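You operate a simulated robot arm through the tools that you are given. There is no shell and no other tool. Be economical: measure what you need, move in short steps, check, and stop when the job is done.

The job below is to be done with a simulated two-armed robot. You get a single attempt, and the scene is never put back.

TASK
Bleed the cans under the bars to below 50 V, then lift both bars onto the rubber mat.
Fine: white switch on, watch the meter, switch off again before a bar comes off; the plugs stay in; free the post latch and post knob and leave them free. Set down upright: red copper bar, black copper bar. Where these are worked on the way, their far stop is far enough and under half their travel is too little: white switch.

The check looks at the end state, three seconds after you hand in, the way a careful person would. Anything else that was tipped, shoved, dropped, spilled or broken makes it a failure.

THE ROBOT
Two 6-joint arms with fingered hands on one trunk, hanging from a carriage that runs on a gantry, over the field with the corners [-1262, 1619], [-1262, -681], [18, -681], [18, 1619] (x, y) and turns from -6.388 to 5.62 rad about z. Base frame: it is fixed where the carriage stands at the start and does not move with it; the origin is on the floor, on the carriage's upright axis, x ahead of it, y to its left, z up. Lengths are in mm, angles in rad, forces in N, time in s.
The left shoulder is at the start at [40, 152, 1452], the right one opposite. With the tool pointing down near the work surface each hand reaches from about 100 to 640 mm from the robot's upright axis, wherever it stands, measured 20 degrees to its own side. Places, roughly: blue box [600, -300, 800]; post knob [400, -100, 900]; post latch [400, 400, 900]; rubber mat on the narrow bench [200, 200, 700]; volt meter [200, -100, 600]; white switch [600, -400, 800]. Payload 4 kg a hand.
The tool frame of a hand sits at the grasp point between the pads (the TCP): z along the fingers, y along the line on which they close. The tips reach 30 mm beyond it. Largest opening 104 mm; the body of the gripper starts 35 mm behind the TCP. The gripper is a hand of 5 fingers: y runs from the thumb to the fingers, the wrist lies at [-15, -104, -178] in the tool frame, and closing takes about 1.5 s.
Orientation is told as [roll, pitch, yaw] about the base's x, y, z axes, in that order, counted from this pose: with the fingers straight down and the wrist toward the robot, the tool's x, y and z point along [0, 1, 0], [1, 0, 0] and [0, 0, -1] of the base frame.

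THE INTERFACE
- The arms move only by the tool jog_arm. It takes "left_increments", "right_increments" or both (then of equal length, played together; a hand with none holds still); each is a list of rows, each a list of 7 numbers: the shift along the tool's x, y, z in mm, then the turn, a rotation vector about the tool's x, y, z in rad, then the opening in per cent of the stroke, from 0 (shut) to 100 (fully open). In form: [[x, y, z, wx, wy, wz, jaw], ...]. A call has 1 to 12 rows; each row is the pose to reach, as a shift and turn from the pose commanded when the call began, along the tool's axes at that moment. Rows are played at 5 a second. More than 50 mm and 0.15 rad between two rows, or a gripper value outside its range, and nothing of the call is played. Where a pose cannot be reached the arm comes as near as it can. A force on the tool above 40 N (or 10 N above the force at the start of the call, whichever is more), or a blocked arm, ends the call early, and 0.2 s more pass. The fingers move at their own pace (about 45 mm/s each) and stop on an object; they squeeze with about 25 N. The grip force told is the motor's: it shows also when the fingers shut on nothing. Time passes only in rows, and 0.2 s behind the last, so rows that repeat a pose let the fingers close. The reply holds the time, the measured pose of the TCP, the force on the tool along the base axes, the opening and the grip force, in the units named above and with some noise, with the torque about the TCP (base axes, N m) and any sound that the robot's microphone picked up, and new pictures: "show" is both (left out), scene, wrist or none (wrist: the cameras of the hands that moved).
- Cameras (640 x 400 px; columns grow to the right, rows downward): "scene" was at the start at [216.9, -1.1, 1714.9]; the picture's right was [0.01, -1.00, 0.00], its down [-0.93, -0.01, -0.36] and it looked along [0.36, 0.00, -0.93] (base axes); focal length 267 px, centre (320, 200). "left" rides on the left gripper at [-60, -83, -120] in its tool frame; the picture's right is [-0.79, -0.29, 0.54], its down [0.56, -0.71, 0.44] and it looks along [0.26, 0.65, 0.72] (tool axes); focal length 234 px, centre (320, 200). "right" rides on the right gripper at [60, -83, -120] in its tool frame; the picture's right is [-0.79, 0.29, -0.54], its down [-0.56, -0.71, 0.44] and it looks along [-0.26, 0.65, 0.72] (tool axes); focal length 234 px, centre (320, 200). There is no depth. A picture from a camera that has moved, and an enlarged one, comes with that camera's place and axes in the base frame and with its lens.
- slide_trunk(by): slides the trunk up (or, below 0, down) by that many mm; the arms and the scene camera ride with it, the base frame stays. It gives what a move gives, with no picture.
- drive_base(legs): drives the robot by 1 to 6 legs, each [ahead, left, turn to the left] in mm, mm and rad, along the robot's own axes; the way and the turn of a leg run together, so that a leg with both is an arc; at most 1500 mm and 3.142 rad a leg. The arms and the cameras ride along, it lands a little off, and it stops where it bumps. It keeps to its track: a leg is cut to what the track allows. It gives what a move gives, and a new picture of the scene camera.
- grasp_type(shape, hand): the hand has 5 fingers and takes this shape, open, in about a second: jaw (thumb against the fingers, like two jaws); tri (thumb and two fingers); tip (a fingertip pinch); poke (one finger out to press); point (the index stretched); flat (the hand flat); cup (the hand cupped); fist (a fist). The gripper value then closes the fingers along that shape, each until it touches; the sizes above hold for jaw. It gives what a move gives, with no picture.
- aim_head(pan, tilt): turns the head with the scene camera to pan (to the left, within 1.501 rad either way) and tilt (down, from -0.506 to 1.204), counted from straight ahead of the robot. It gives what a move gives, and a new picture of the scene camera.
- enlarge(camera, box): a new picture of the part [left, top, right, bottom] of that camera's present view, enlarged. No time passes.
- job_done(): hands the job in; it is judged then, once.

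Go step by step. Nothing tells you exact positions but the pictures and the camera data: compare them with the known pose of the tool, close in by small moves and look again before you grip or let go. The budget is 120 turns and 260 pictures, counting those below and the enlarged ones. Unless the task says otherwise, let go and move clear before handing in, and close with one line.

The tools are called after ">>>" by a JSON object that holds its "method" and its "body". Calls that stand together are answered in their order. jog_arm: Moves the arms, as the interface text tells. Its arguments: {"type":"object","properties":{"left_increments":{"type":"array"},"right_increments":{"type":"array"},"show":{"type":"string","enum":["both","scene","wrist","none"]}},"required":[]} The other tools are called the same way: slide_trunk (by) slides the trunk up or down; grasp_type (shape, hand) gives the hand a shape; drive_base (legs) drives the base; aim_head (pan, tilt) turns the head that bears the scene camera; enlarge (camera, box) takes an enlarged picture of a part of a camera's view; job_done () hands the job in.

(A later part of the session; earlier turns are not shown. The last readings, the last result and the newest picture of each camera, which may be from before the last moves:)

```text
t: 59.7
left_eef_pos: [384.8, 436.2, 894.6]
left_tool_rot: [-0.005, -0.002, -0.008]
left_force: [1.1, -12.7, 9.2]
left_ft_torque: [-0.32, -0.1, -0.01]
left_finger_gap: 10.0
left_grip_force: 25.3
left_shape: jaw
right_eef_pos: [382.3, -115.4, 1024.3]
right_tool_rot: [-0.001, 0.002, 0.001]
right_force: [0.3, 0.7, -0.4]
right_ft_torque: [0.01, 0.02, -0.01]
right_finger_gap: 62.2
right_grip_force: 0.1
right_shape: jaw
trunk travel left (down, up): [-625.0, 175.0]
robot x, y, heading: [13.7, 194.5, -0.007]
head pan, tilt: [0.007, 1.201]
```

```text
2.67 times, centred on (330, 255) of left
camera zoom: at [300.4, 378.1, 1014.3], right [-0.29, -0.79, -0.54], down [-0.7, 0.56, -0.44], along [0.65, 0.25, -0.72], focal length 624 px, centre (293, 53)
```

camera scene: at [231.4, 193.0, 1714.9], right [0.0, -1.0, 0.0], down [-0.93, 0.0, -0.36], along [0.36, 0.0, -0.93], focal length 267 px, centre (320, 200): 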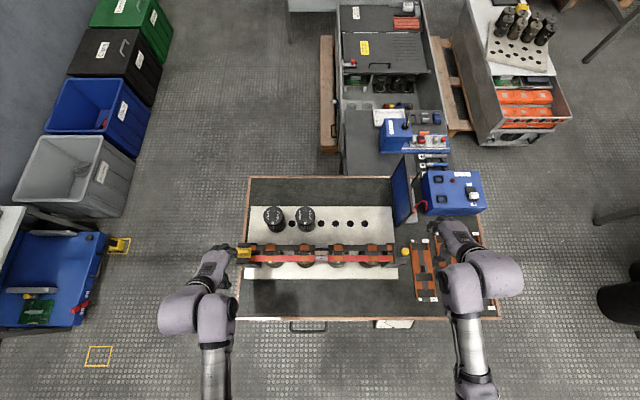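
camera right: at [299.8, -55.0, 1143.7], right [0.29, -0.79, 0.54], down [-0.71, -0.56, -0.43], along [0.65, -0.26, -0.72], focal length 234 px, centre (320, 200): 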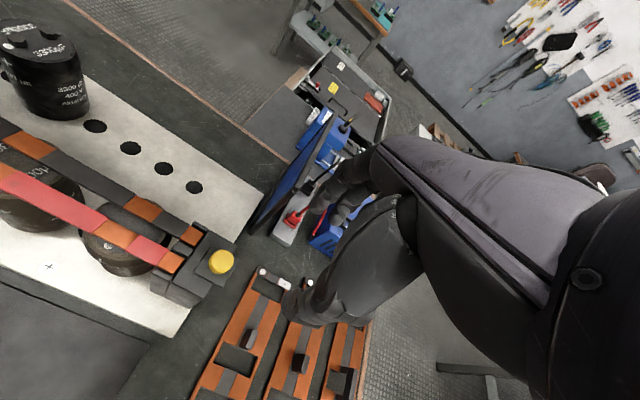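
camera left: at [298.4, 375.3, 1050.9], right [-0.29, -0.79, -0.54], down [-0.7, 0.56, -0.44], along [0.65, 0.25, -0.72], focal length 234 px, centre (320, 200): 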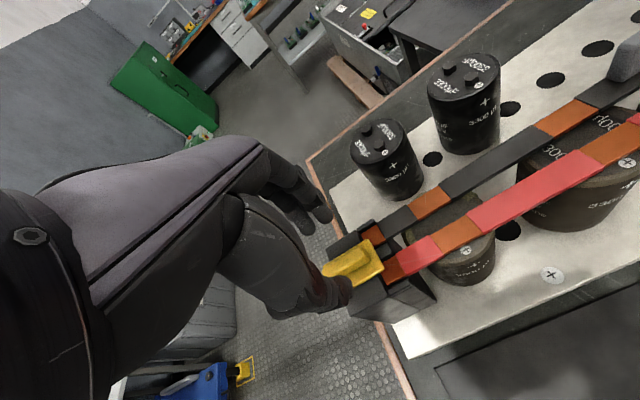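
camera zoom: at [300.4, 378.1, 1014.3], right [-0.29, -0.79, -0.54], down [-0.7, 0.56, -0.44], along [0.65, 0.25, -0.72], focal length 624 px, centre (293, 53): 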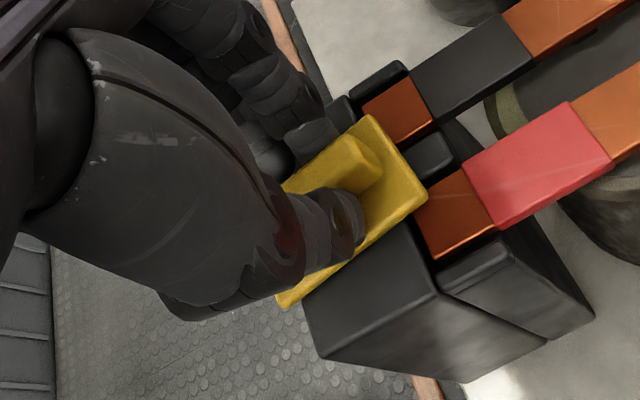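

The latch won't slide. I release and look at it from a lower angle for a hinge or pivot.

>>> {"method": "jog_arm", "body": {"left_increments": [[-4, 0, 0, 0, 0, 0, 40], [-4, 0, 0, 0, 0, 0, 40], [-4, 0, 0, 0, 0, 0, 40], [-4, 0, -30, 0, 0, 0, 40], [-4, -20, -60, 0, 0, 0, 40], [0, -60, -60, 0, 0, 0, 40], [10, -100, -50, 0, 0, 0, 40], [20, -130, -20, 0, 0, 0, 40], [30, -145, 20, 0, 0, 0, 40], [35, -145, 60, 0, 0, 0, 40], [35, -145, 85, 0, 0, 0, 40]], "show": "wrist"}}

>>> {"method": "enlarge", "body": {"camera": "left", "box": [180, 0, 330, 120]}}

>>> {"method": "enlarge", "body": {"camera": "scene", "box": [225, 225, 305, 285]}}

```text
t: 62.1
left_eef_pos: [239.7, 477.5, 809.5]
left_tool_rot: [0.002, 0.001, -0.008]
left_force: [0.7, -0.3, -0.4]
left_ft_torque: [-0.02, 0.02, 0.02]
left_finger_gap: 41.2
left_grip_force: 0.1
left_shape: jaw
right_eef_pos: [382.8, -114.3, 1023.7]
right_tool_rot: [0.001, 0.002, 0.002]
right_force: [0.2, 0.0, 0.7]
right_ft_torque: [0.0, -0.01, 0.01]
right_finger_gap: 61.9
right_grip_force: 0.1
right_shape: jaw
trunk travel left (down, up): [-625.0, 175.0]
robot x, y, heading: [15.7, 195.3, -0.008]
head pan, tilt: [0.007, 1.201]
camera left: at [155.6, 417.6, 928.6], right [-0.29, -0.79, -0.54], down [-0.7, 0.56, -0.44], along [0.65, 0.25, -0.72], focal length 234 px, centre (320, 200)
```

left: 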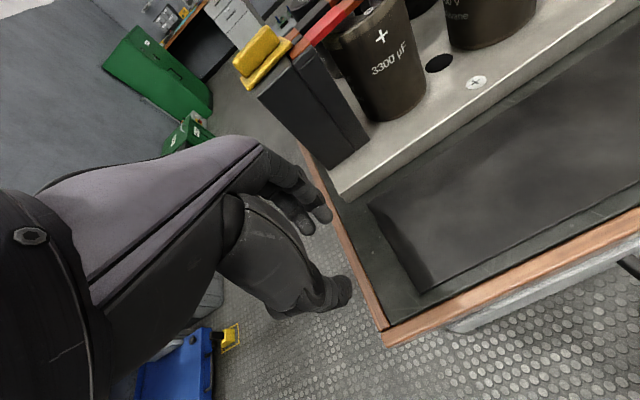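

```text
3.33 times, centred on (255, 60) of left
camera zoom: at [155.6, 417.6, 928.6], right [-0.29, -0.79, -0.54], down [-0.7, 0.56, -0.44], along [0.65, 0.25, -0.72], focal length 781 px, centre (537, 667)
```

zoom: 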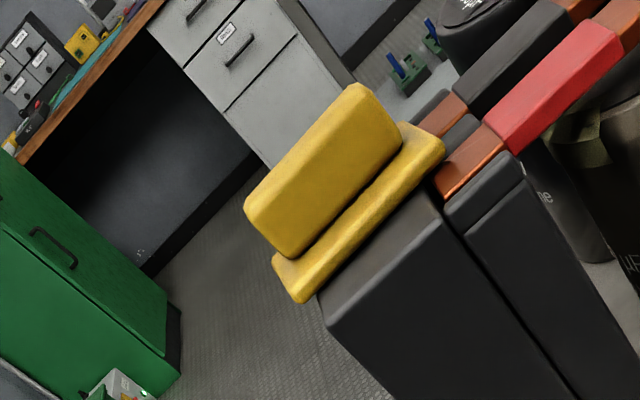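

```text
6.67 times, centred on (265, 255) of scene
camera zoom: at [231.4, 193.6, 1714.9], right [0.0, -1.0, 0.0], down [-0.93, 0.0, -0.36], along [0.36, 0.0, -0.93], focal length 1781 px, centre (687, -167)
```

zoom: 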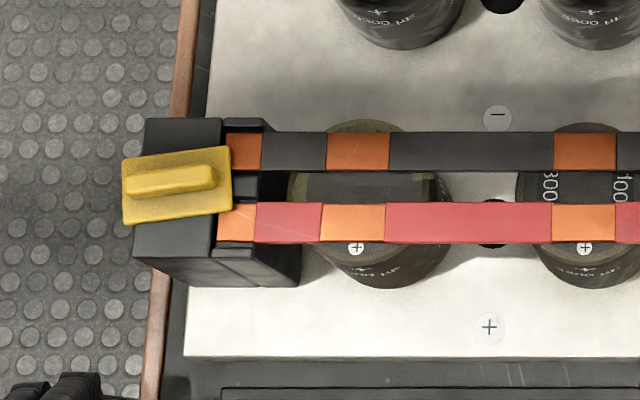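

The latch is a swivel (it has yawed slightly about its upright axis). I go back over it and will grip the fin and turn it.

>>> {"method": "jog_arm", "body": {"left_increments": [[0, 0, -45, 0, 0, 0, 40], [0, 0, -90, 0, 0, 0, 40], [0, 0, -130, 0, 0, 0, 40], [-10, 40, -150, 0, 0, 0, 40], [-20, 80, -150, 0, 0, -0.05, 40], [-30, 115, -150, 0, 0, -0.1, 40], [-42, 143, -140, 0, 0, -0.1, 40], [-42, 143, -110, 0, 0, -0.1, 40], [-42, 143, -84, 0, 0, -0.1, 40], [-42, 143, -84, 0, 0, -0.1, 5], [-42, 143, -84, 0, 0, -0.1, 5], [-42, 143, -84, 0, 0, -0.1, 5]], "show": "wrist"}}

>>> {"method": "enlarge", "body": {"camera": "left", "box": [240, 180, 420, 330]}}

```text
t: 64.7
left_eef_pos: [383.1, 434.2, 893.9]
left_tool_rot: [-0.001, -0.003, 0.093]
left_force: [4.2, 1.1, 1.1]
left_ft_torque: [-0.01, -0.39, 0.03]
left_finger_gap: 10.5
left_grip_force: 25.2
left_shape: jaw
right_eef_pos: [384.0, -113.4, 1024.1]
right_tool_rot: [0.001, 0.0, -0.001]
right_force: [0.3, 0.3, -0.1]
right_ft_torque: [0.02, 0.01, -0.01]
right_finger_gap: 61.7
right_grip_force: 0.0
right_shape: jaw
trunk travel left (down, up): [-625.0, 175.0]
robot x, y, heading: [14.7, 197.8, -0.006]
head pan, tilt: [0.007, 1.201]
camera left: at [305.1, 366.3, 1014.2], right [-0.21, -0.81, -0.54], down [-0.75, 0.49, -0.44], along [0.62, 0.32, -0.72], focal length 234 px, centre (320, 200)
```

left: 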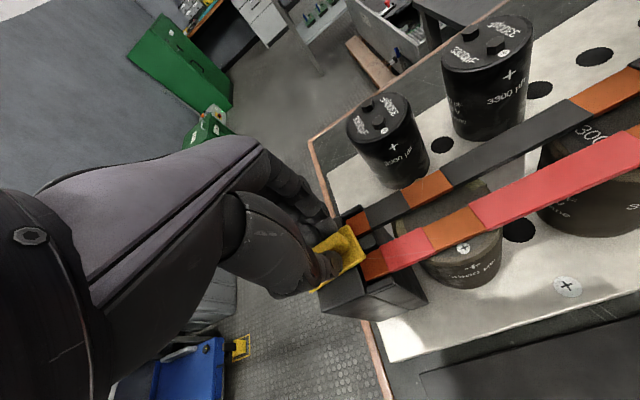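

```text
2.67 times, centred on (330, 255) of left
camera zoom: at [305.1, 366.3, 1014.2], right [-0.21, -0.81, -0.54], down [-0.75, 0.49, -0.44], along [0.62, 0.32, -0.72], focal length 624 px, centre (293, 53)
```

zoom: 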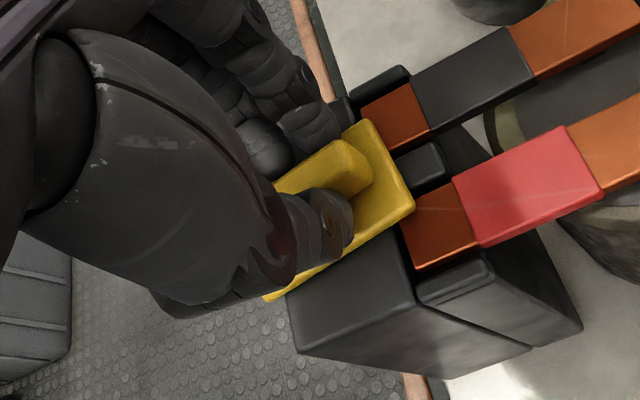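

Gripped again. I turn +yaw in steps and watch the torque.

>>> {"method": "jog_arm", "body": {"left_increments": [[0, 0, 0, 0, 0, -0.1, 5], [0, 0, 0, 0, 0, -0.2, 5], [0, 0, 0, 0, 0, -0.3, 5], [0, 0, 0, 0, 0, -0.4, 5]], "show": "none"}}

>>> {"method": "enlarge", "body": {"camera": "left", "box": [240, 180, 420, 330]}}

>>> {"method": "enlarge", "body": {"camera": "scene", "box": [205, 215, 305, 290]}}

```text
t: 65.7
left_eef_pos: [382.5, 439.4, 892.8]
left_tool_rot: [0.015, -0.008, 0.487]
left_force: [5.2, -16.1, 25.7]
left_ft_torque: [-0.54, -0.48, -0.07]
left_finger_gap: 11.8
left_grip_force: 25.0
left_shape: jaw
right_eef_pos: [385.7, -117.8, 1025.8]
right_tool_rot: [-0.001, 0.001, -0.001]
right_force: [-0.3, 0.4, 0.1]
right_ft_torque: [-0.02, -0.01, 0.01]
right_finger_gap: 61.7
right_grip_force: 0.1
right_shape: jaw
trunk travel left (down, up): [-625.0, 175.0]
robot x, y, heading: [15.5, 196.7, -0.004]
head pan, tilt: [0.007, 1.201]
```

```text
2.67 times, centred on (330, 255) of left
camera zoom: at [336.2, 345.7, 1011.8], right [0.11, -0.82, -0.56], down [-0.89, 0.17, -0.43], along [0.45, 0.54, -0.71], focal length 624 px, centre (293, 53)
```

zoom: 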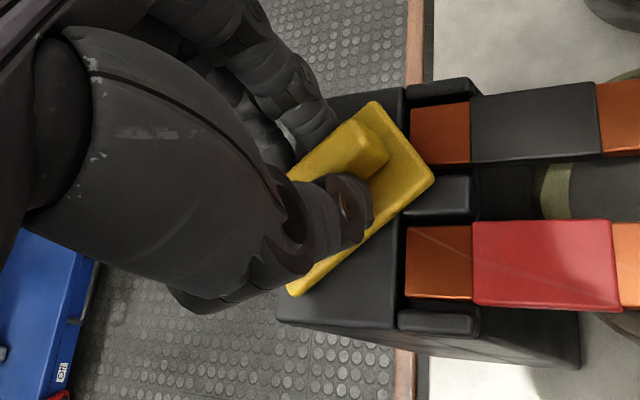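

```text
5.33 times, centred on (255, 252) of scene
camera zoom: at [232.4, 192.1, 1715.8], right [0.0, -1.0, 0.0], down [-0.93, 0.0, -0.36], along [0.36, 0.0, -0.93], focal length 1425 px, centre (667, -80)
```

zoom: 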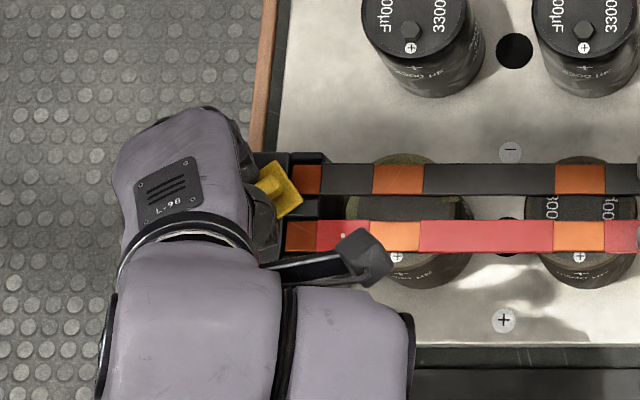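

It turns. I continue while easing the side and downward load.

>>> {"method": "jog_arm", "body": {"left_increments": [[-2, -1, -2, 0, 0, -0.08, 5], [-3, -2, -3, 0, 0, -0.18, 5], [-3, -2, -3, 0, 0, -0.28, 5], [-3, -2, -3, 0, 0, -0.38, 5]], "show": "none"}}

>>> {"method": "enlarge", "body": {"camera": "left", "box": [240, 180, 420, 330]}}

```text
t: 66.2
left_eef_pos: [379.0, 445.1, 893.6]
left_tool_rot: [0.033, -0.018, 0.574]
left_force: [-4.2, -28.3, 19.3]
left_ft_torque: [-0.81, 0.13, -0.15]
left_finger_gap: 11.1
left_grip_force: 24.3
left_shape: jaw
right_eef_pos: [381.8, -120.0, 1023.7]
right_tool_rot: [-0.003, 0.001, -0.002]
right_force: [0.9, 0.2, 0.0]
right_ft_torque: [0.0, 0.02, 0.03]
right_finger_gap: 61.9
right_grip_force: 0.1
right_shape: jaw
trunk travel left (down, up): [-625.0, 175.0]
robot x, y, heading: [17.8, 195.1, -0.007]
head pan, tilt: [0.007, 1.201]
stopped in row 2 (left hand): the force on the tool passed its limit at 49 N (the readings are from after the stop); the commanded pose is now the measured one
```

```text
2.67 times, centred on (330, 255) of left
camera zoom: at [341.4, 345.9, 1009.8], right [0.18, -0.8, -0.57], down [-0.9, 0.1, -0.43], along [0.4, 0.59, -0.7], focal length 624 px, centre (293, 53)
```

zoom: 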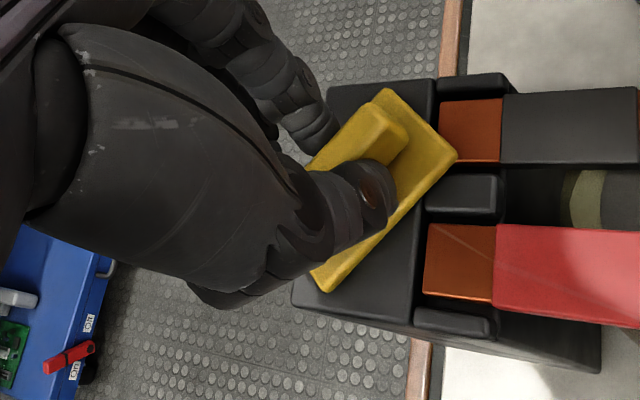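

The latch is turned about 30°, but the arm strains at this yaw. I release, lift, and will re-stand the robot turned to the left so the wrist can follow the rest of the turn.

>>> {"method": "jog_arm", "body": {"left_increments": [[0, 0, 0, 0, 0, 0, 40], [0, 0, 0, 0, 0, 0, 40], [0, 0, 0, 0, 0, 0, 40], [0, 0, -30, 0, 0, 0, 40], [0, 0, -60, 0, 0, 0.1, 40], [0, 0, -90, 0, 0, 0.2, 40], [0, -20, -120, 0, 0, 0.3, 40]], "show": "wrist"}}

>>> {"method": "drive_base", "body": {"legs": [[0, -100, 0.3], [0, -70, 0.4]]}}

```text
t: 68.0
left_eef_pos: [370.8, 475.7, 1024.5]
left_tool_rot: [0.161, -0.053, 0.222]
left_force: [0.4, -0.4, -0.7]
left_ft_torque: [-0.01, -0.03, 0.02]
left_finger_gap: 41.1
left_grip_force: 0.0
left_shape: jaw
right_eef_pos: [382.0, -114.1, 1023.2]
right_tool_rot: [0.0, 0.002, 0.001]
right_force: [0.2, 0.3, 0.4]
right_ft_torque: [-0.03, -0.01, 0.01]
right_finger_gap: 62.0
right_grip_force: 0.1
right_shape: jaw
trunk travel left (down, up): [-625.0, 175.0]
robot x, y, heading: [13.1, 198.5, -0.007]
head pan, tilt: [0.007, 1.201]
stopped in row 7 (left hand): the arm was blocked; the commanded pose is now the measured one
camera left: at [301.0, 379.4, 1127.6], right [-0.09, -0.73, -0.68], down [-0.81, 0.45, -0.38], along [0.58, 0.51, -0.63], focal length 234 px, centre (320, 200)
```

left: 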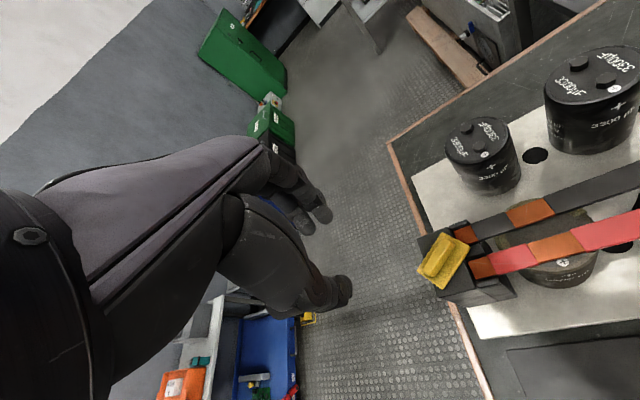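

```text
t: 70.5
left_eef_pos: [108.5, 479.5, 1023.6]
left_tool_rot: [0.161, -0.053, 0.919]
left_force: [-0.5, 0.3, 0.6]
left_ft_torque: [0.0, 0.0, -0.03]
left_finger_gap: 41.6
left_grip_force: 0.0
left_shape: jaw
right_eef_pos: [494.6, 33.3, 1023.3]
right_tool_rot: [0.0, 0.001, 0.698]
right_force: [-0.9, -0.3, -0.4]
right_ft_torque: [-0.02, -0.03, 0.03]
right_finger_gap: 62.1
right_grip_force: 0.0
right_shape: jaw
trunk travel left (down, up): [-625.0, 175.0]
robot x, y, heading: [13.1, 35.4, 0.688]
head pan, tilt: [0.007, 1.201]
camera scene: at [181.7, 172.5, 1714.8], right [0.64, -0.77, 0.0], down [-0.71, -0.6, -0.36], along [0.28, 0.23, -0.93], focal length 267 px, centre (320, 200)
```

scene: 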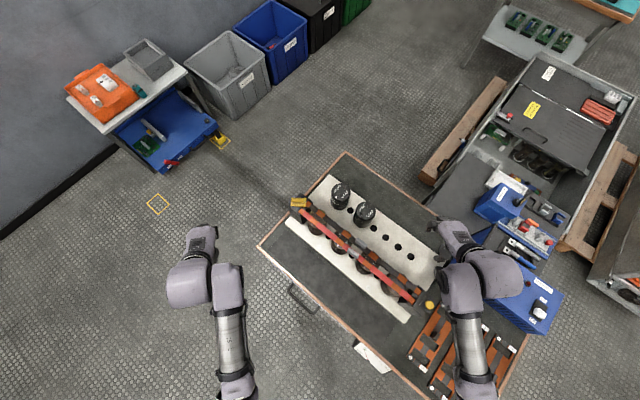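

Robot now faces the latch. I level the left hand first.

>>> {"method": "jog_arm", "body": {"left_increments": [[0, 0, 0, 0.026, -0.08, 0, 40], [0, 0, 0, 0.053, -0.161, 0, 40]], "show": "none"}}

```text
t: 71.1
left_eef_pos: [108.3, 480.5, 1023.4]
left_tool_rot: [0.0, -0.003, 0.926]
left_force: [0.5, -1.1, 0.8]
left_ft_torque: [0.01, -0.03, 0.01]
left_finger_gap: 41.5
left_grip_force: 0.2
left_shape: jaw
right_eef_pos: [495.8, 36.1, 1023.4]
right_tool_rot: [-0.001, 0.0, 0.697]
right_force: [0.3, 0.1, -0.3]
right_ft_torque: [-0.04, -0.06, -0.01]
right_finger_gap: 61.9
right_grip_force: 0.1
right_shape: jaw
trunk travel left (down, up): [-625.0, 175.0]
robot x, y, heading: [13.8, 40.1, 0.697]
head pan, tilt: [0.007, 1.201]
```

>>> {"method": "jog_arm", "body": {"left_increments": [[-40, 20, 0, 0, 0, 0.05, 40], [-80, 40, 0, 0, 0, 0.1, 40], [-120, 60, 0, 0, 0, 0.16, 40], [-160, 82, 10, 0, 0, 0.22, 40], [-200, 104, 20, 0, 0, 0.3, 40], [-235, 122, 40, 0, 0, 0.376, 40], [-247, 128, 80, 0, 0, 0.376, 40]], "show": "wrist"}}

>>> {"method": "enlarge", "body": {"camera": "left", "box": [240, 180, 420, 330]}}

>>> {"method": "enlarge", "body": {"camera": "scene", "box": [270, 175, 350, 235]}}

```text
t: 72.0
left_eef_pos: [187.7, 507.0, 1016.1]
left_tool_rot: [0.175, 0.001, 0.749]
left_force: [-0.1, 1.0, -0.1]
left_ft_torque: [0.05, -0.01, 0.02]
left_finger_gap: 41.7
left_grip_force: 0.0
left_shape: jaw
left hand out of reach, approached as far as the arm can: row 4
right_eef_pos: [495.1, 35.9, 1022.4]
right_tool_rot: [0.0, 0.001, 0.697]
right_force: [0.4, -0.7, 0.0]
right_ft_torque: [0.02, 0.01, 0.0]
right_finger_gap: 61.7
right_grip_force: 0.1
right_shape: jaw
trunk travel left (down, up): [-625.0, 175.0]
robot x, y, heading: [16.5, 38.4, 0.694]
head pan, tilt: [0.007, 1.201]
stopped in row 4 (left hand): the arm was blocked; the commanded pose is now the measured one
camera left: at [180.4, 391.4, 1123.4], right [0.25, -0.7, -0.67], down [-0.94, -0.02, -0.33], along [0.21, 0.72, -0.66], focal length 234 px, centre (320, 200)
```

left: 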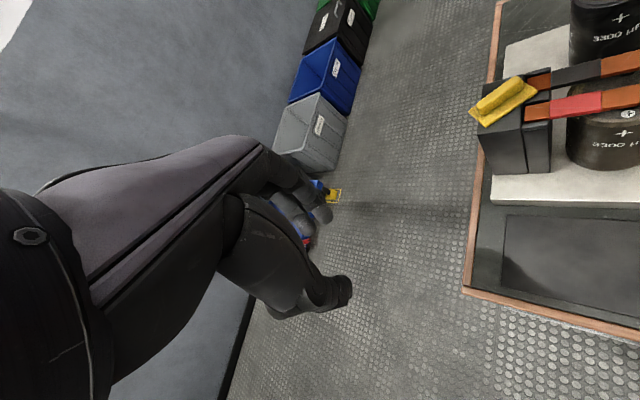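

```text
2.67 times, centred on (330, 255) of left
camera zoom: at [180.4, 391.4, 1123.4], right [0.25, -0.7, -0.67], down [-0.94, -0.02, -0.33], along [0.21, 0.72, -0.66], focal length 624 px, centre (293, 53)
```

zoom: 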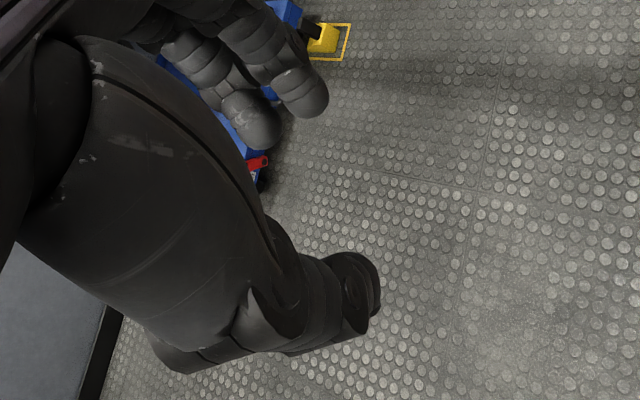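

```text
6.67 times, centred on (310, 205) of scene
camera zoom: at [181.5, 172.6, 1714.8], right [0.64, -0.77, 0.0], down [-0.71, -0.6, -0.36], along [0.28, 0.23, -0.93], focal length 1781 px, centre (387, 167)
```

zoom: 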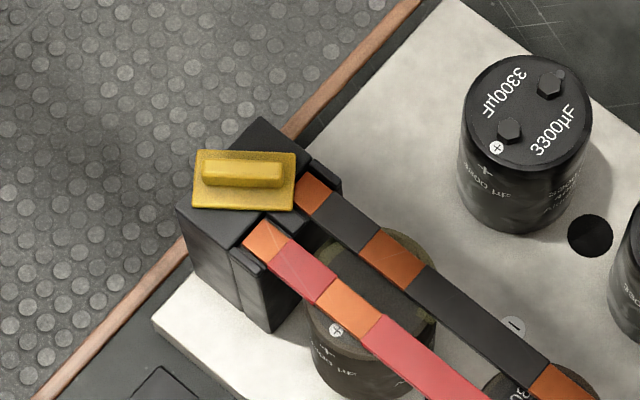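

The arm jams when folded this high; raising the trunk gives it room. I raise it 120 mm, level the hand again, then approach lower.

>>> {"method": "slide_trunk", "body": {"by": 120}}

>>> {"method": "jog_arm", "body": {"left_increments": [[0, 0, 20, 0, -0.09, 0, 40], [0, 0, 40, 0, -0.175, 0, 40], [0, 0, 80, 0, -0.175, 0, 40], [0, 0, 110, 0, -0.175, 0, 40]], "show": "none"}}

```text
t: 73.5
left_eef_pos: [187.2, 505.8, 1134.3]
left_tool_rot: [0.173, 0.002, 0.75]
left_force: [-0.7, 0.3, -0.1]
left_ft_torque: [0.01, 0.01, -0.01]
left_finger_gap: 41.6
left_grip_force: 0.1
left_shape: jaw
right_eef_pos: [494.7, 35.4, 1142.7]
right_tool_rot: [0.001, 0.002, 0.697]
right_force: [0.1, 0.5, -0.5]
right_ft_torque: [0.02, 0.02, 0.03]
right_finger_gap: 61.6
right_grip_force: 0.0
right_shape: jaw
trunk travel left (down, up): [-745.0, 55.0]
robot x, y, heading: [15.3, 35.7, 0.69]
head pan, tilt: [0.007, 1.201]
```

```text
t: 74.5
left_eef_pos: [176.2, 518.7, 1025.0]
left_tool_rot: [-0.003, 0.003, 0.752]
left_force: [0.2, -0.3, 0.6]
left_ft_torque: [-0.02, 0.01, -0.01]
left_finger_gap: 41.4
left_grip_force: 0.0
left_shape: jaw
right_eef_pos: [495.3, 34.6, 1142.7]
right_tool_rot: [0.0, 0.001, 0.697]
right_force: [-0.2, 0.0, 0.4]
right_ft_torque: [0.0, 0.0, 0.0]
right_finger_gap: 62.1
right_grip_force: 0.0
right_shape: jaw
trunk travel left (down, up): [-745.0, 55.0]
robot x, y, heading: [12.2, 35.7, 0.692]
head pan, tilt: [0.007, 1.201]
```

>>> {"method": "jog_arm", "body": {"left_increments": [[-40, 18, 10, 0, 0, 0.02, 40], [-80, 36, 20, 0, 0, 0.04, 40], [-120, 54, 30, 0, 0, 0.06, 40], [-160, 73, 40, 0, 0, 0.08, 40], [-203, 92, 50, 0, 0, 0.1, 40], [-203, 92, 85, 0, 0, 0.1, 40]], "show": "wrist"}}

>>> {"method": "enlarge", "body": {"camera": "left", "box": [240, 180, 420, 330]}}

```text
t: 76.1
left_eef_pos: [325.2, 492.0, 922.9]
left_tool_rot: [0.101, 0.017, 0.68]
left_force: [-1.0, -0.2, 0.8]
left_ft_torque: [-0.02, -0.01, 0.01]
left_finger_gap: 41.4
left_grip_force: 0.1
left_shape: jaw
right_eef_pos: [493.7, 35.6, 1143.5]
right_tool_rot: [0.0, 0.002, 0.7]
right_force: [0.7, 0.7, 0.5]
right_ft_torque: [0.02, -0.02, -0.04]
right_finger_gap: 61.8
right_grip_force: 0.1
right_shape: jaw
trunk travel left (down, up): [-745.0, 55.0]
robot x, y, heading: [18.0, 34.8, 0.691]
head pan, tilt: [0.007, 1.201]
stopped in row 6 (left hand): the arm was blocked; the commanded pose is now the measured one
camera left: at [306.9, 385.3, 1037.3], right [0.23, -0.76, -0.61], down [-0.93, 0.02, -0.36], along [0.29, 0.65, -0.7], focal length 234 px, centre (320, 200)
```

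left: 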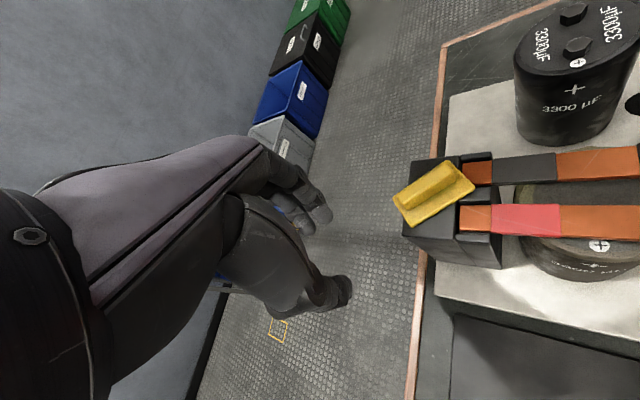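

```text
2.67 times, centred on (330, 255) of left
camera zoom: at [306.9, 385.3, 1037.3], right [0.23, -0.76, -0.61], down [-0.93, 0.02, -0.36], along [0.29, 0.65, -0.7], focal length 624 px, centre (293, 53)
```

zoom: 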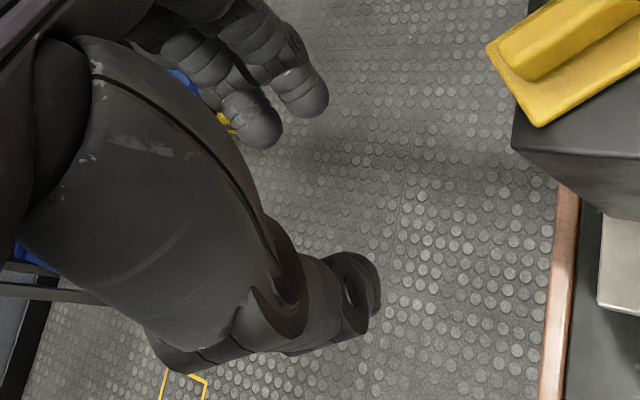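

>>> {"method": "aim_head", "body": {"pan": 0.2, "tilt": 1.1}}

```text
t: 76.8
left_eef_pos: [326.4, 491.9, 922.7]
left_tool_rot: [0.1, 0.016, 0.68]
left_force: [0.6, -0.4, 0.2]
left_ft_torque: [0.01, -0.01, 0.0]
left_finger_gap: 41.7
left_grip_force: 0.1
left_shape: jaw
right_eef_pos: [495.1, 35.4, 1141.4]
right_tool_rot: [0.0, 0.002, 0.7]
right_force: [0.4, -0.3, -0.1]
right_ft_torque: [0.04, 0.01, -0.01]
right_finger_gap: 61.8
right_grip_force: 0.1
right_shape: jaw
trunk travel left (down, up): [-745.0, 55.0]
robot x, y, heading: [16.7, 34.4, 0.686]
head pan, tilt: [0.201, 1.1]
camera scene: at [178.5, 185.7, 1840.8], right [0.78, -0.63, 0.0], down [-0.56, -0.69, -0.45], along [0.29, 0.35, -0.89], focal length 267 px, centre (320, 200)
```

scene: 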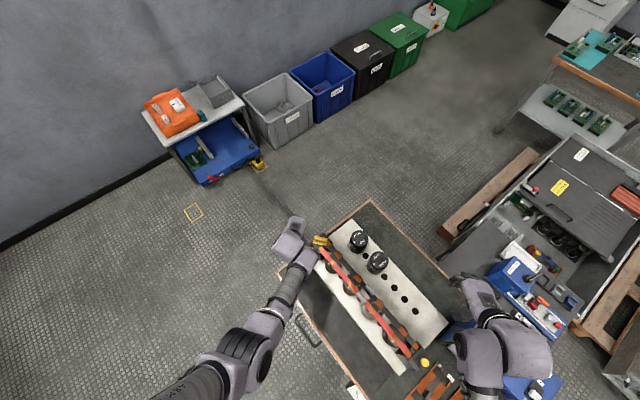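

I try again in small steps from here, leveling the hand.

>>> {"method": "jog_arm", "body": {"left_increments": [[0, 0, 0, 0, -0.1, 0, 40], [-20, 2, 0, 0, -0.1, 0, 40], [-40, 4, 0, 0, -0.1, 0, 40], [-60, 6, 0, 0, -0.1, 0, 40], [-80, 7, 0, 0, -0.1, 0, 40]], "show": "none"}}

```text
t: 78.2
left_eef_pos: [355.3, 472.7, 907.2]
left_tool_rot: [0.052, 0.015, 0.703]
left_force: [-0.1, 0.0, 0.0]
left_ft_torque: [0.0, 0.01, -0.02]
left_finger_gap: 41.6
left_grip_force: 0.1
left_shape: jaw
right_eef_pos: [494.7, 33.9, 1143.6]
right_tool_rot: [0.0, 0.002, 0.697]
right_force: [-0.6, -0.1, 0.0]
right_ft_torque: [-0.01, 0.0, -0.01]
right_finger_gap: 61.9
right_grip_force: 0.2
right_shape: jaw
trunk travel left (down, up): [-745.0, 55.0]
robot x, y, heading: [13.4, 34.4, 0.693]
head pan, tilt: [0.201, 1.1]
stopped in row 5 (left hand): the arm was blocked; the commanded pose is now the measured one
```

The left arm can't cross inward. I lift, raise the trunk fully, and turn the robot so the latch lies well on the left arm's side.

>>> {"method": "slide_trunk", "body": {"by": 54}}

>>> {"method": "jog_arm", "body": {"left_increments": [[0, 0, -20, 0, 0, 0, 40], [0, 0, -40, 0, 0, 0, 40]], "show": "none"}}

>>> {"method": "drive_base", "body": {"legs": [[16, 20, -0.49]]}}

```text
t: 79.2
left_eef_pos: [355.5, 470.9, 962.3]
left_tool_rot: [0.052, 0.017, 0.702]
left_force: [0.4, 0.0, -0.1]
left_ft_torque: [0.01, -0.04, -0.02]
left_finger_gap: 41.3
left_grip_force: 0.0
left_shape: jaw
right_eef_pos: [495.3, 35.5, 1196.7]
right_tool_rot: [0.001, 0.002, 0.697]
right_force: [0.3, -0.2, -0.3]
right_ft_torque: [-0.01, -0.02, 0.04]
right_finger_gap: 62.0
right_grip_force: 0.0
right_shape: jaw
trunk travel left (down, up): [-799.0, 1.0]
robot x, y, heading: [13.1, 35.5, 0.69]
head pan, tilt: [0.201, 1.1]
```

```text
t: 80.0
left_eef_pos: [338.1, 514.9, 1007.4]
left_tool_rot: [0.114, -0.005, 0.72]
left_force: [-0.6, 0.7, 0.1]
left_ft_torque: [-0.01, 0.0, -0.02]
left_finger_gap: 41.5
left_grip_force: 0.0
left_shape: jaw
right_eef_pos: [494.9, 34.1, 1197.5]
right_tool_rot: [-0.001, 0.002, 0.697]
right_force: [-0.4, 0.1, -0.1]
right_ft_torque: [-0.02, -0.04, 0.02]
right_finger_gap: 61.8
right_grip_force: 0.1
right_shape: jaw
trunk travel left (down, up): [-799.0, 1.0]
robot x, y, heading: [12.8, 35.6, 0.692]
head pan, tilt: [0.201, 1.1]
stopped in row 2 (left hand): the arm was blocked; the commanded pose is now the measured one
```

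```text
t: 81.8
left_eef_pos: [523.6, 330.9, 1007.9]
left_tool_rot: [0.112, -0.003, 0.232]
left_force: [-0.6, -1.3, -0.5]
left_ft_torque: [0.05, 0.0, 0.01]
left_finger_gap: 41.4
left_grip_force: 0.1
left_shape: jaw
right_eef_pos: [439.9, -166.1, 1196.8]
right_tool_rot: [0.0, 0.001, 0.209]
right_force: [-0.9, 0.7, -0.2]
right_ft_torque: [0.01, 0.03, 0.01]
right_finger_gap: 62.2
right_grip_force: 0.0
right_shape: jaw
trunk travel left (down, up): [-799.0, 1.0]
robot x, y, heading: [12.6, 59.4, 0.208]
head pan, tilt: [0.201, 1.1]
camera scene: at [230.2, 116.7, 1894.8], right [0.39, -0.92, 0.0], down [-0.82, -0.35, -0.45], along [0.42, 0.18, -0.89], focal length 267 px, centre (320, 200)
```

scene: 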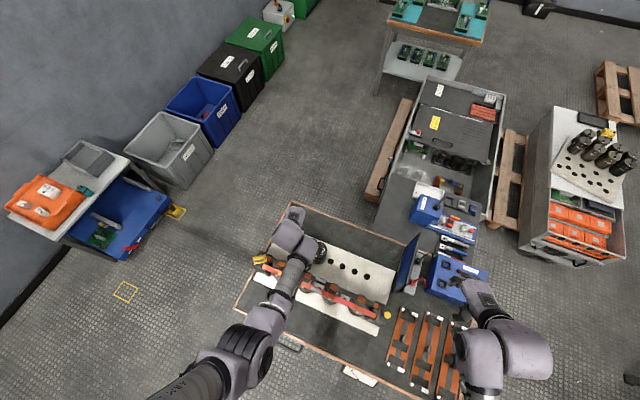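

>>> {"method": "jog_arm", "body": {"left_increments": [[0, 0, 0, 0, -0.06, 0, 40], [0, 0, 0, 0, -0.112, 0, 40]], "show": "none"}}

>>> {"method": "jog_arm", "body": {"left_increments": [[25, -22, 0, 0, 0, -0.07, 40], [50, -43, 0, 0, 0, -0.14, 40], [75, -64, 0, 0, 0, -0.21, 40], [100, -86, 15, 0, 0, -0.28, 40], [125, -107, 30, 0, 0, -0.35, 40], [133, -113, 62, 0, 0, -0.42, 40]], "show": "wrist"}}

```text
t: 82.3
left_eef_pos: [525.1, 331.0, 1008.4]
left_tool_rot: [0.0, -0.005, 0.231]
left_force: [-0.2, -0.6, 0.1]
left_ft_torque: [0.02, 0.01, 0.0]
left_finger_gap: 41.4
left_grip_force: 0.0
left_shape: jaw
right_eef_pos: [439.2, -164.3, 1197.5]
right_tool_rot: [0.0, 0.002, 0.212]
right_force: [-0.1, -0.4, 0.7]
right_ft_torque: [-0.03, -0.01, -0.04]
right_finger_gap: 62.2
right_grip_force: 0.1
right_shape: jaw
trunk travel left (down, up): [-799.0, 1.0]
robot x, y, heading: [14.0, 59.0, 0.209]
head pan, tilt: [0.201, 1.1]
```

```text
t: 83.8
left_eef_pos: [384.4, 436.6, 945.6]
left_tool_rot: [-0.004, -0.005, 0.653]
left_force: [0.1, 0.0, -0.1]
left_ft_torque: [-0.01, 0.0, 0.0]
left_finger_gap: 41.5
left_grip_force: 0.0
left_shape: jaw
right_eef_pos: [439.0, -165.3, 1196.6]
right_tool_rot: [0.0, 0.002, 0.209]
right_force: [0.6, 0.2, 0.0]
right_ft_torque: [-0.03, 0.03, 0.02]
right_finger_gap: 62.2
right_grip_force: 0.1
right_shape: jaw
trunk travel left (down, up): [-799.0, 1.0]
robot x, y, heading: [14.9, 61.3, 0.202]
head pan, tilt: [0.201, 1.1]
camera left: at [353.9, 337.7, 1065.2], right [0.25, -0.8, -0.54], down [-0.9, 0.02, -0.44], along [0.36, 0.6, -0.72], focal length 234 px, centre (320, 200)
```

left: 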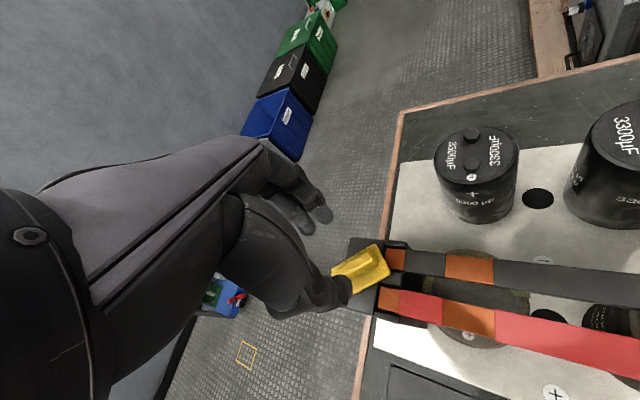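

Clean arrival. Before gripping I test in the air that the hand can yaw on to about 1.55 here.

>>> {"method": "jog_arm", "body": {"left_increments": [[0, 0, 0, 0, 0, -0.14, 40], [0, 0, 0, 0, 0, -0.28, 40], [0, 0, 0, 0, 0, -0.42, 40], [0, 0, 0, 0, 0, -0.56, 40], [0, 0, 0, 0, 0, -0.7, 40], [0, 0, 0, 0, 0, -0.84, 40], [0, 0, 0, 0, 0, -0.92, 40]], "show": "none"}}

>>> {"method": "jog_arm", "body": {"left_increments": [[0, 0, 0, 0, 0, 0.14, 40], [0, 0, 0, 0, 0, 0.28, 40], [0, 0, 0, 0, 0, 0.42, 40], [0, 0, 0, 0, 0, 0.56, 40], [0, 0, 0, 0, 0, 0.7, 40], [0, 0, 0, 0, 0, 0.84, 40], [0, 0, 0, 0, 0, 0.92, 40]], "show": "none"}}

>>> {"method": "enlarge", "body": {"camera": "left", "box": [240, 180, 420, 330]}}

```text
t: 85.3
left_eef_pos: [384.9, 436.1, 945.0]
left_tool_rot: [-0.005, -0.001, 1.575]
left_force: [0.4, 0.7, -0.4]
left_ft_torque: [0.03, 0.04, 0.01]
left_finger_gap: 41.5
left_grip_force: 0.1
left_shape: jaw
right_eef_pos: [438.8, -165.1, 1196.9]
right_tool_rot: [-0.002, 0.001, 0.209]
right_force: [-0.8, 0.7, 0.4]
right_ft_torque: [0.02, 0.02, 0.02]
right_finger_gap: 61.9
right_grip_force: 0.0
right_shape: jaw
trunk travel left (down, up): [-799.0, 1.0]
robot x, y, heading: [12.3, 58.5, 0.207]
head pan, tilt: [0.201, 1.1]
```

```text
t: 87.0
left_eef_pos: [384.5, 433.8, 945.3]
left_tool_rot: [-0.002, -0.006, 0.649]
left_force: [0.0, -0.4, -0.6]
left_ft_torque: [-0.01, -0.04, 0.0]
left_finger_gap: 41.4
left_grip_force: 0.1
left_shape: jaw
right_eef_pos: [437.5, -166.4, 1197.4]
right_tool_rot: [0.0, 0.001, 0.211]
right_force: [-0.4, 0.2, 0.8]
right_ft_torque: [-0.01, -0.01, -0.03]
right_finger_gap: 61.9
right_grip_force: 0.1
right_shape: jaw
trunk travel left (down, up): [-799.0, 1.0]
robot x, y, heading: [13.6, 57.4, 0.206]
head pan, tilt: [0.201, 1.1]
```

```text
2.67 times, centred on (330, 255) of left
camera zoom: at [353.0, 336.7, 1064.7], right [0.25, -0.8, -0.54], down [-0.9, 0.02, -0.44], along [0.36, 0.6, -0.72], focal length 624 px, centre (293, 53)
```

zoom: 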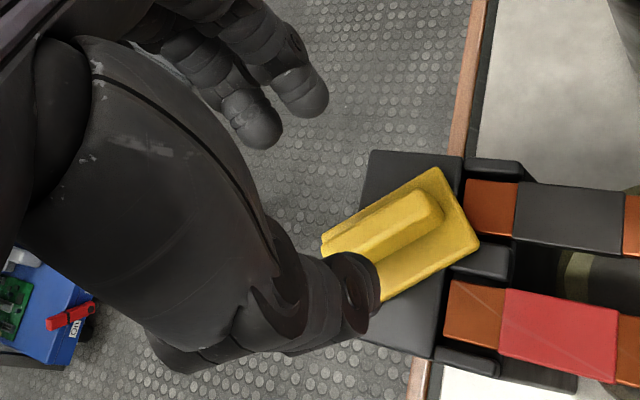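

Full yaw is reachable and the fin is centred under the hand. I descend, grip and turn.

>>> {"method": "jog_arm", "body": {"left_increments": [[0, 0, 30, 0, 0, 0, 40], [0, 0, 50, 0, 0, 0, 40], [0, 0, 50, 0, 0, 0, 5], [0, 0, 50, 0, 0, 0, 5], [0, 0, 50, 0, 0, 0, 5], [0, 0, 50, 0, 0, 0, 5], [0, 0, 50, 0, 0, -0.1, 5], [0, 0, 50, 0, 0, -0.2, 5], [0, 0, 50, 0, 0, -0.3, 5]], "show": "none"}}

>>> {"method": "enlarge", "body": {"camera": "left", "box": [240, 180, 420, 330]}}

```text
t: 89.0
left_eef_pos: [385.2, 435.2, 895.4]
left_tool_rot: [-0.003, -0.005, 0.953]
left_force: [4.6, 1.7, 3.5]
left_ft_torque: [0.06, -0.07, -0.06]
left_finger_gap: 5.8
left_grip_force: 0.1
left_shape: jaw
right_eef_pos: [440.2, -165.7, 1197.6]
right_tool_rot: [-0.001, 0.001, 0.211]
right_force: [-0.4, 0.6, -0.1]
right_ft_torque: [0.05, 0.0, 0.01]
right_finger_gap: 61.9
right_grip_force: 0.1
right_shape: jaw
trunk travel left (down, up): [-799.0, 1.0]
robot x, y, heading: [11.2, 62.1, 0.204]
head pan, tilt: [0.201, 1.1]
```

```text
2.67 times, centred on (330, 255) of left
camera zoom: at [385.6, 333.3, 1015.6], right [0.48, -0.69, -0.54], down [-0.86, -0.25, -0.44], along [0.17, 0.68, -0.72], focal length 624 px, centre (293, 53)
```

zoom: 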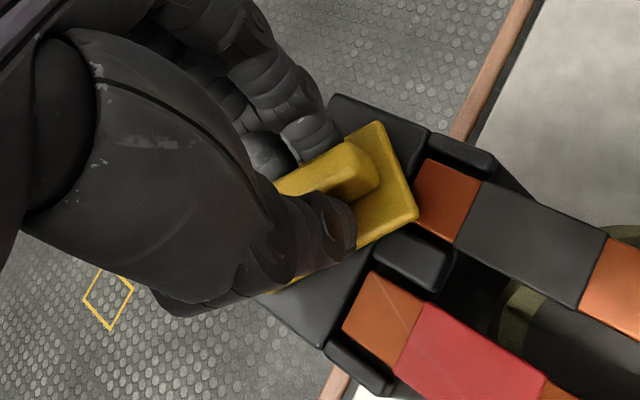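

Grip was slightly too high. I reopen, go 5 mm lower, and turn further.

>>> {"method": "jog_arm", "body": {"left_increments": [[0, 0, 0, 0, 0, 0, 40], [0, 0, 0, 0, 0, 0, 40], [0, 0, 4, 0, 0, 0.05, 40], [0, 0, 5, 0, 0, 0.05, 0], [0, 0, 5, 0, 0, 0.05, 0], [0, 0, 5, 0, 0, 0.05, 0], [0, 0, 5, 0, 0, 0.05, 0], [0, 0, 5, 0, 0, -0.05, 0], [0, 0, 5, 0, 0, -0.15, 0], [0, 0, 5, 0, 0, -0.25, 0], [0, 0, 5, 0, 0, -0.35, 0]], "show": "none"}}

>>> {"method": "enlarge", "body": {"camera": "left", "box": [240, 180, 420, 330]}}

```text
t: 91.3
left_eef_pos: [387.4, 435.7, 891.3]
left_tool_rot: [-0.004, -0.005, 1.302]
left_force: [7.2, 1.5, 8.6]
left_ft_torque: [0.24, -0.34, -0.08]
left_finger_gap: 19.9
left_grip_force: 24.7
left_shape: jaw
right_eef_pos: [441.4, -164.2, 1197.0]
right_tool_rot: [0.0, 0.001, 0.21]
right_force: [-0.2, 0.4, 0.7]
right_ft_torque: [-0.03, -0.03, 0.01]
right_finger_gap: 62.0
right_grip_force: 0.1
right_shape: jaw
trunk travel left (down, up): [-799.0, 1.0]
robot x, y, heading: [14.3, 60.5, 0.204]
head pan, tilt: [0.201, 1.1]
```

```text
2.67 times, centred on (330, 255) of left
camera zoom: at [422.1, 340.1, 1011.4], right [0.69, -0.49, -0.54], down [-0.72, -0.53, -0.44], along [-0.07, 0.69, -0.72], focal length 624 px, centre (293, 53)
```

zoom: 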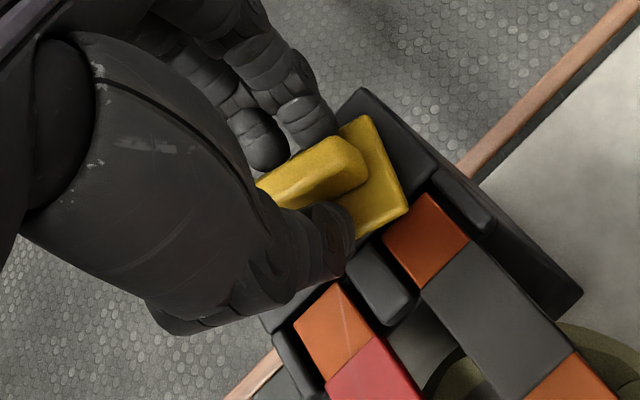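

Latch is now at about 65–70°. I keep turning.

>>> {"method": "jog_arm", "body": {"left_increments": [[0, 0, 0, 0, 0, -0.1, 0], [0, 0, 0, 0, 0, -0.2, 0], [0, 0, 0, 0, 0, -0.3, 0], [0, 0, 0, 0, 0, -0.38, 0]], "show": "none"}}

>>> {"method": "enlarge", "body": {"camera": "left", "box": [240, 180, 420, 330]}}

```text
t: 92.3
left_eef_pos: [375.8, 434.0, 903.7]
left_tool_rot: [-0.004, -0.002, 1.682]
left_force: [5.5, 0.6, 0.5]
left_ft_torque: [0.06, -0.15, -0.04]
left_finger_gap: 17.3
left_grip_force: 23.9
left_shape: jaw
left hand out of reach, approached as far as the arm can: row 2, 3, 4
right_eef_pos: [439.5, -164.6, 1198.5]
right_tool_rot: [0.0, 0.004, 0.212]
right_force: [0.6, -0.2, 0.0]
right_ft_torque: [-0.03, 0.03, -0.03]
right_finger_gap: 62.0
right_grip_force: 0.1
right_shape: jaw
trunk travel left (down, up): [-799.0, 1.0]
robot x, y, heading: [13.5, 57.8, 0.202]
head pan, tilt: [0.201, 1.1]
```

```text
2.67 times, centred on (330, 255) of left
camera zoom: at [444.8, 358.2, 1024.3], right [0.82, -0.2, -0.54], down [-0.47, -0.76, -0.44], along [-0.33, 0.62, -0.72], focal length 624 px, centre (293, 53)
```

zoom: 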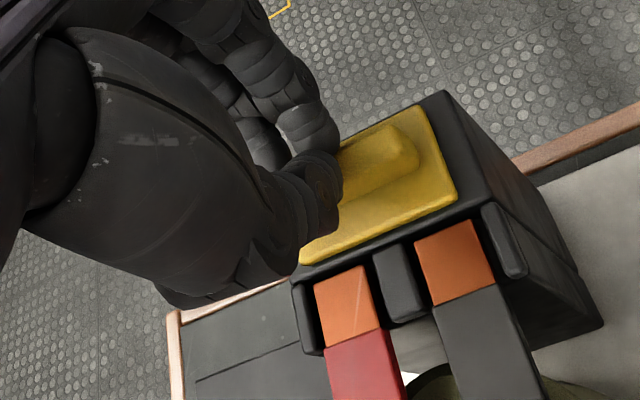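

The latch is now at about 90°, both bar ends clear. I release and lift away.

>>> {"method": "jog_arm", "body": {"left_increments": [[0, 0, 0, 0, 0, 0, 40], [0, 0, 0, 0, 0, 0, 40], [0, 0, 0, 0, 0, 0, 40], [0, 0, -30, 0, 0, 0.1, 40], [0, 0, -60, 0, 0, 0.2, 40]], "show": "none"}}

>>> {"method": "jog_arm", "body": {"left_increments": [[0, 0, 0, 0, 0, 0.14, 40], [0, 0, 0, 0, 0, 0.28, 40], [0, 0, 0, 0, 0, 0.42, 40], [0, 0, 0, 0, 0, 0.56, 40], [0, 0, 0, 0, 0, 0.7, 40], [0, 0, 0, 0, 0, 0.84, 40], [0, 0, 0, 0, 0, 0.98, 40], [0, 0, 0, 0, 0, 1.12, 40], [0, 0, 0, 0, 0, 1.26, 40]], "show": "wrist"}}

>>> {"method": "enlarge", "body": {"camera": "scene", "box": [235, 235, 395, 335]}}

```text
t: 93.5
left_eef_pos: [372.8, 433.3, 961.3]
left_tool_rot: [-0.001, 0.0, 1.481]
left_force: [-1.1, 0.2, -0.2]
left_ft_torque: [-0.01, -0.01, -0.01]
left_finger_gap: 41.2
left_grip_force: 0.0
left_shape: jaw
right_eef_pos: [437.3, -165.3, 1196.8]
right_tool_rot: [0.0, 0.004, 0.21]
right_force: [-0.3, 0.0, -1.0]
right_ft_torque: [0.01, -0.02, 0.03]
right_finger_gap: 61.9
right_grip_force: 0.1
right_shape: jaw
trunk travel left (down, up): [-799.0, 1.0]
robot x, y, heading: [15.3, 63.8, 0.203]
head pan, tilt: [0.201, 1.1]
```

```text
t: 95.5
left_eef_pos: [376.0, 434.2, 962.4]
left_tool_rot: [0.0, -0.005, 0.22]
left_force: [0.4, 0.4, -1.3]
left_ft_torque: [-0.01, -0.02, 0.01]
left_finger_gap: 41.4
left_grip_force: 0.0
left_shape: jaw
right_eef_pos: [439.2, -166.3, 1197.5]
right_tool_rot: [-0.001, 0.002, 0.211]
right_force: [-0.5, -0.1, -0.1]
right_ft_torque: [-0.04, 0.0, -0.01]
right_finger_gap: 62.3
right_grip_force: 0.0
right_shape: jaw
trunk travel left (down, up): [-799.0, 1.0]
robot x, y, heading: [20.2, 60.5, 0.205]
head pan, tilt: [0.201, 1.1]
camera left: at [306.4, 357.1, 1083.3], right [-0.11, -0.83, -0.54], down [-0.81, 0.39, -0.44], along [0.58, 0.39, -0.71], focal length 234 px, centre (320, 200)
```

left: 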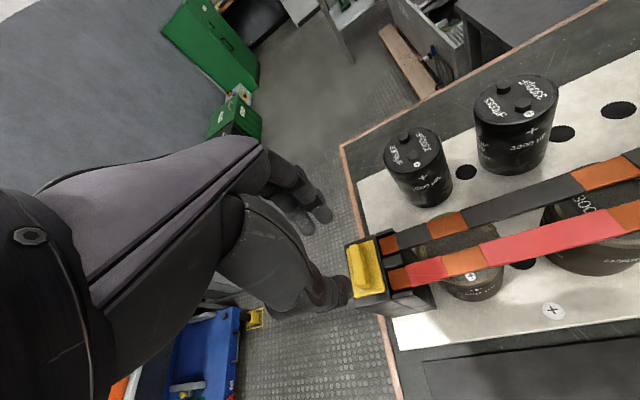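

```text
4.00 times, centred on (315, 285) of scene
camera zoom: at [230.2, 116.7, 1894.8], right [0.39, -0.92, 0.0], down [-0.82, -0.35, -0.45], along [0.42, 0.18, -0.89], focal length 1069 px, centre (340, -140)
```

zoom: 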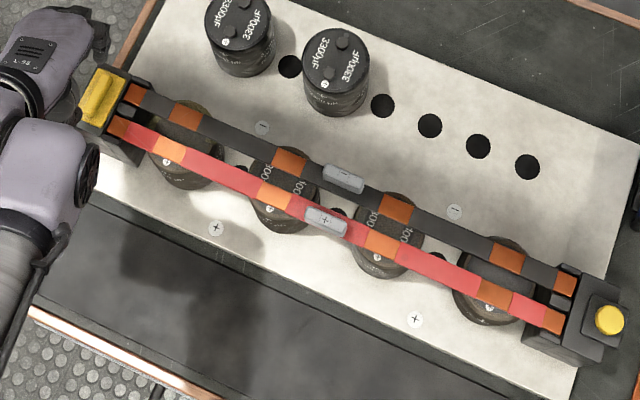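

Latch and knob are both free and stay so. Now I re-stand the robot, farther back and squared up, so the left hand can lift the bars by their grey handles.

>>> {"method": "drive_base", "body": {"legs": [[0, 0, -0.205], [-165, -60, 0]]}}

>>> {"method": "aim_head", "body": {"pan": 0.0, "tilt": 1.0}}

```text
t: 97.8
left_eef_pos: [277.5, 295.0, 963.8]
left_tool_rot: [0.001, -0.004, 0.019]
left_force: [-0.4, -0.4, 0.2]
left_ft_torque: [-0.01, -0.03, 0.01]
left_finger_gap: 41.3
left_grip_force: 0.1
left_shape: jaw
right_eef_pos: [220.2, -306.4, 1198.7]
right_tool_rot: [0.001, 0.002, 0.008]
right_force: [-0.2, -0.1, -0.3]
right_ft_torque: [0.03, 0.04, 0.03]
right_finger_gap: 62.2
right_grip_force: 0.1
right_shape: jaw
trunk travel left (down, up): [-799.0, 1.0]
robot x, y, heading: [-151.1, 3.8, 0.004]
head pan, tilt: [0.201, 1.1]
camera scene: at [72.0, 12.3, 1894.8], right [0.2, -0.98, 0.0], down [-0.87, -0.18, -0.45], along [0.44, 0.09, -0.89], focal length 267 px, centre (320, 200)
```

scene: 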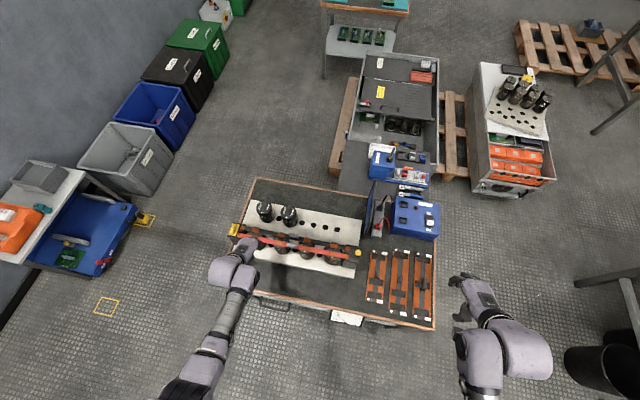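

```text
t: 98.5
left_eef_pos: [277.9, 295.1, 964.1]
left_tool_rot: [0.0, -0.004, 0.02]
left_force: [-0.4, -0.6, -0.1]
left_ft_torque: [0.02, 0.01, 0.01]
left_finger_gap: 41.6
left_grip_force: 0.0
left_shape: jaw
right_eef_pos: [219.6, -306.6, 1196.7]
right_tool_rot: [0.0, 0.003, 0.007]
right_force: [-0.6, -0.5, -0.5]
right_ft_torque: [-0.02, -0.02, -0.01]
right_finger_gap: 62.3
right_grip_force: 0.1
right_shape: jaw
trunk travel left (down, up): [-799.0, 1.0]
robot x, y, heading: [-150.4, 1.6, 0.005]
head pan, tilt: [0.0, 1.0]
camera scene: at [79.8, -0.2, 1901.4], right [0.0, -1.0, 0.0], down [-0.84, 0.0, -0.54], along [0.54, 0.0, -0.84], focal length 267 px, centre (320, 200)
```

scene: 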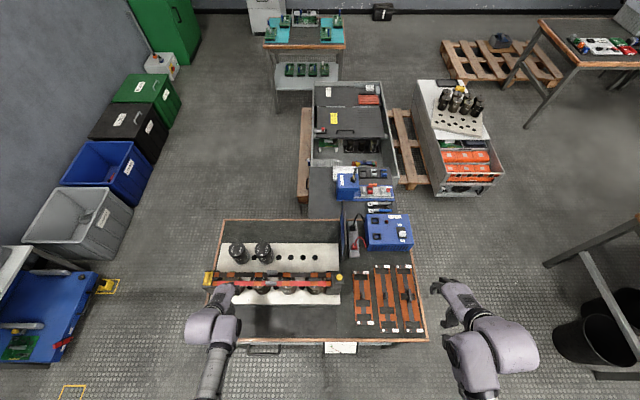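

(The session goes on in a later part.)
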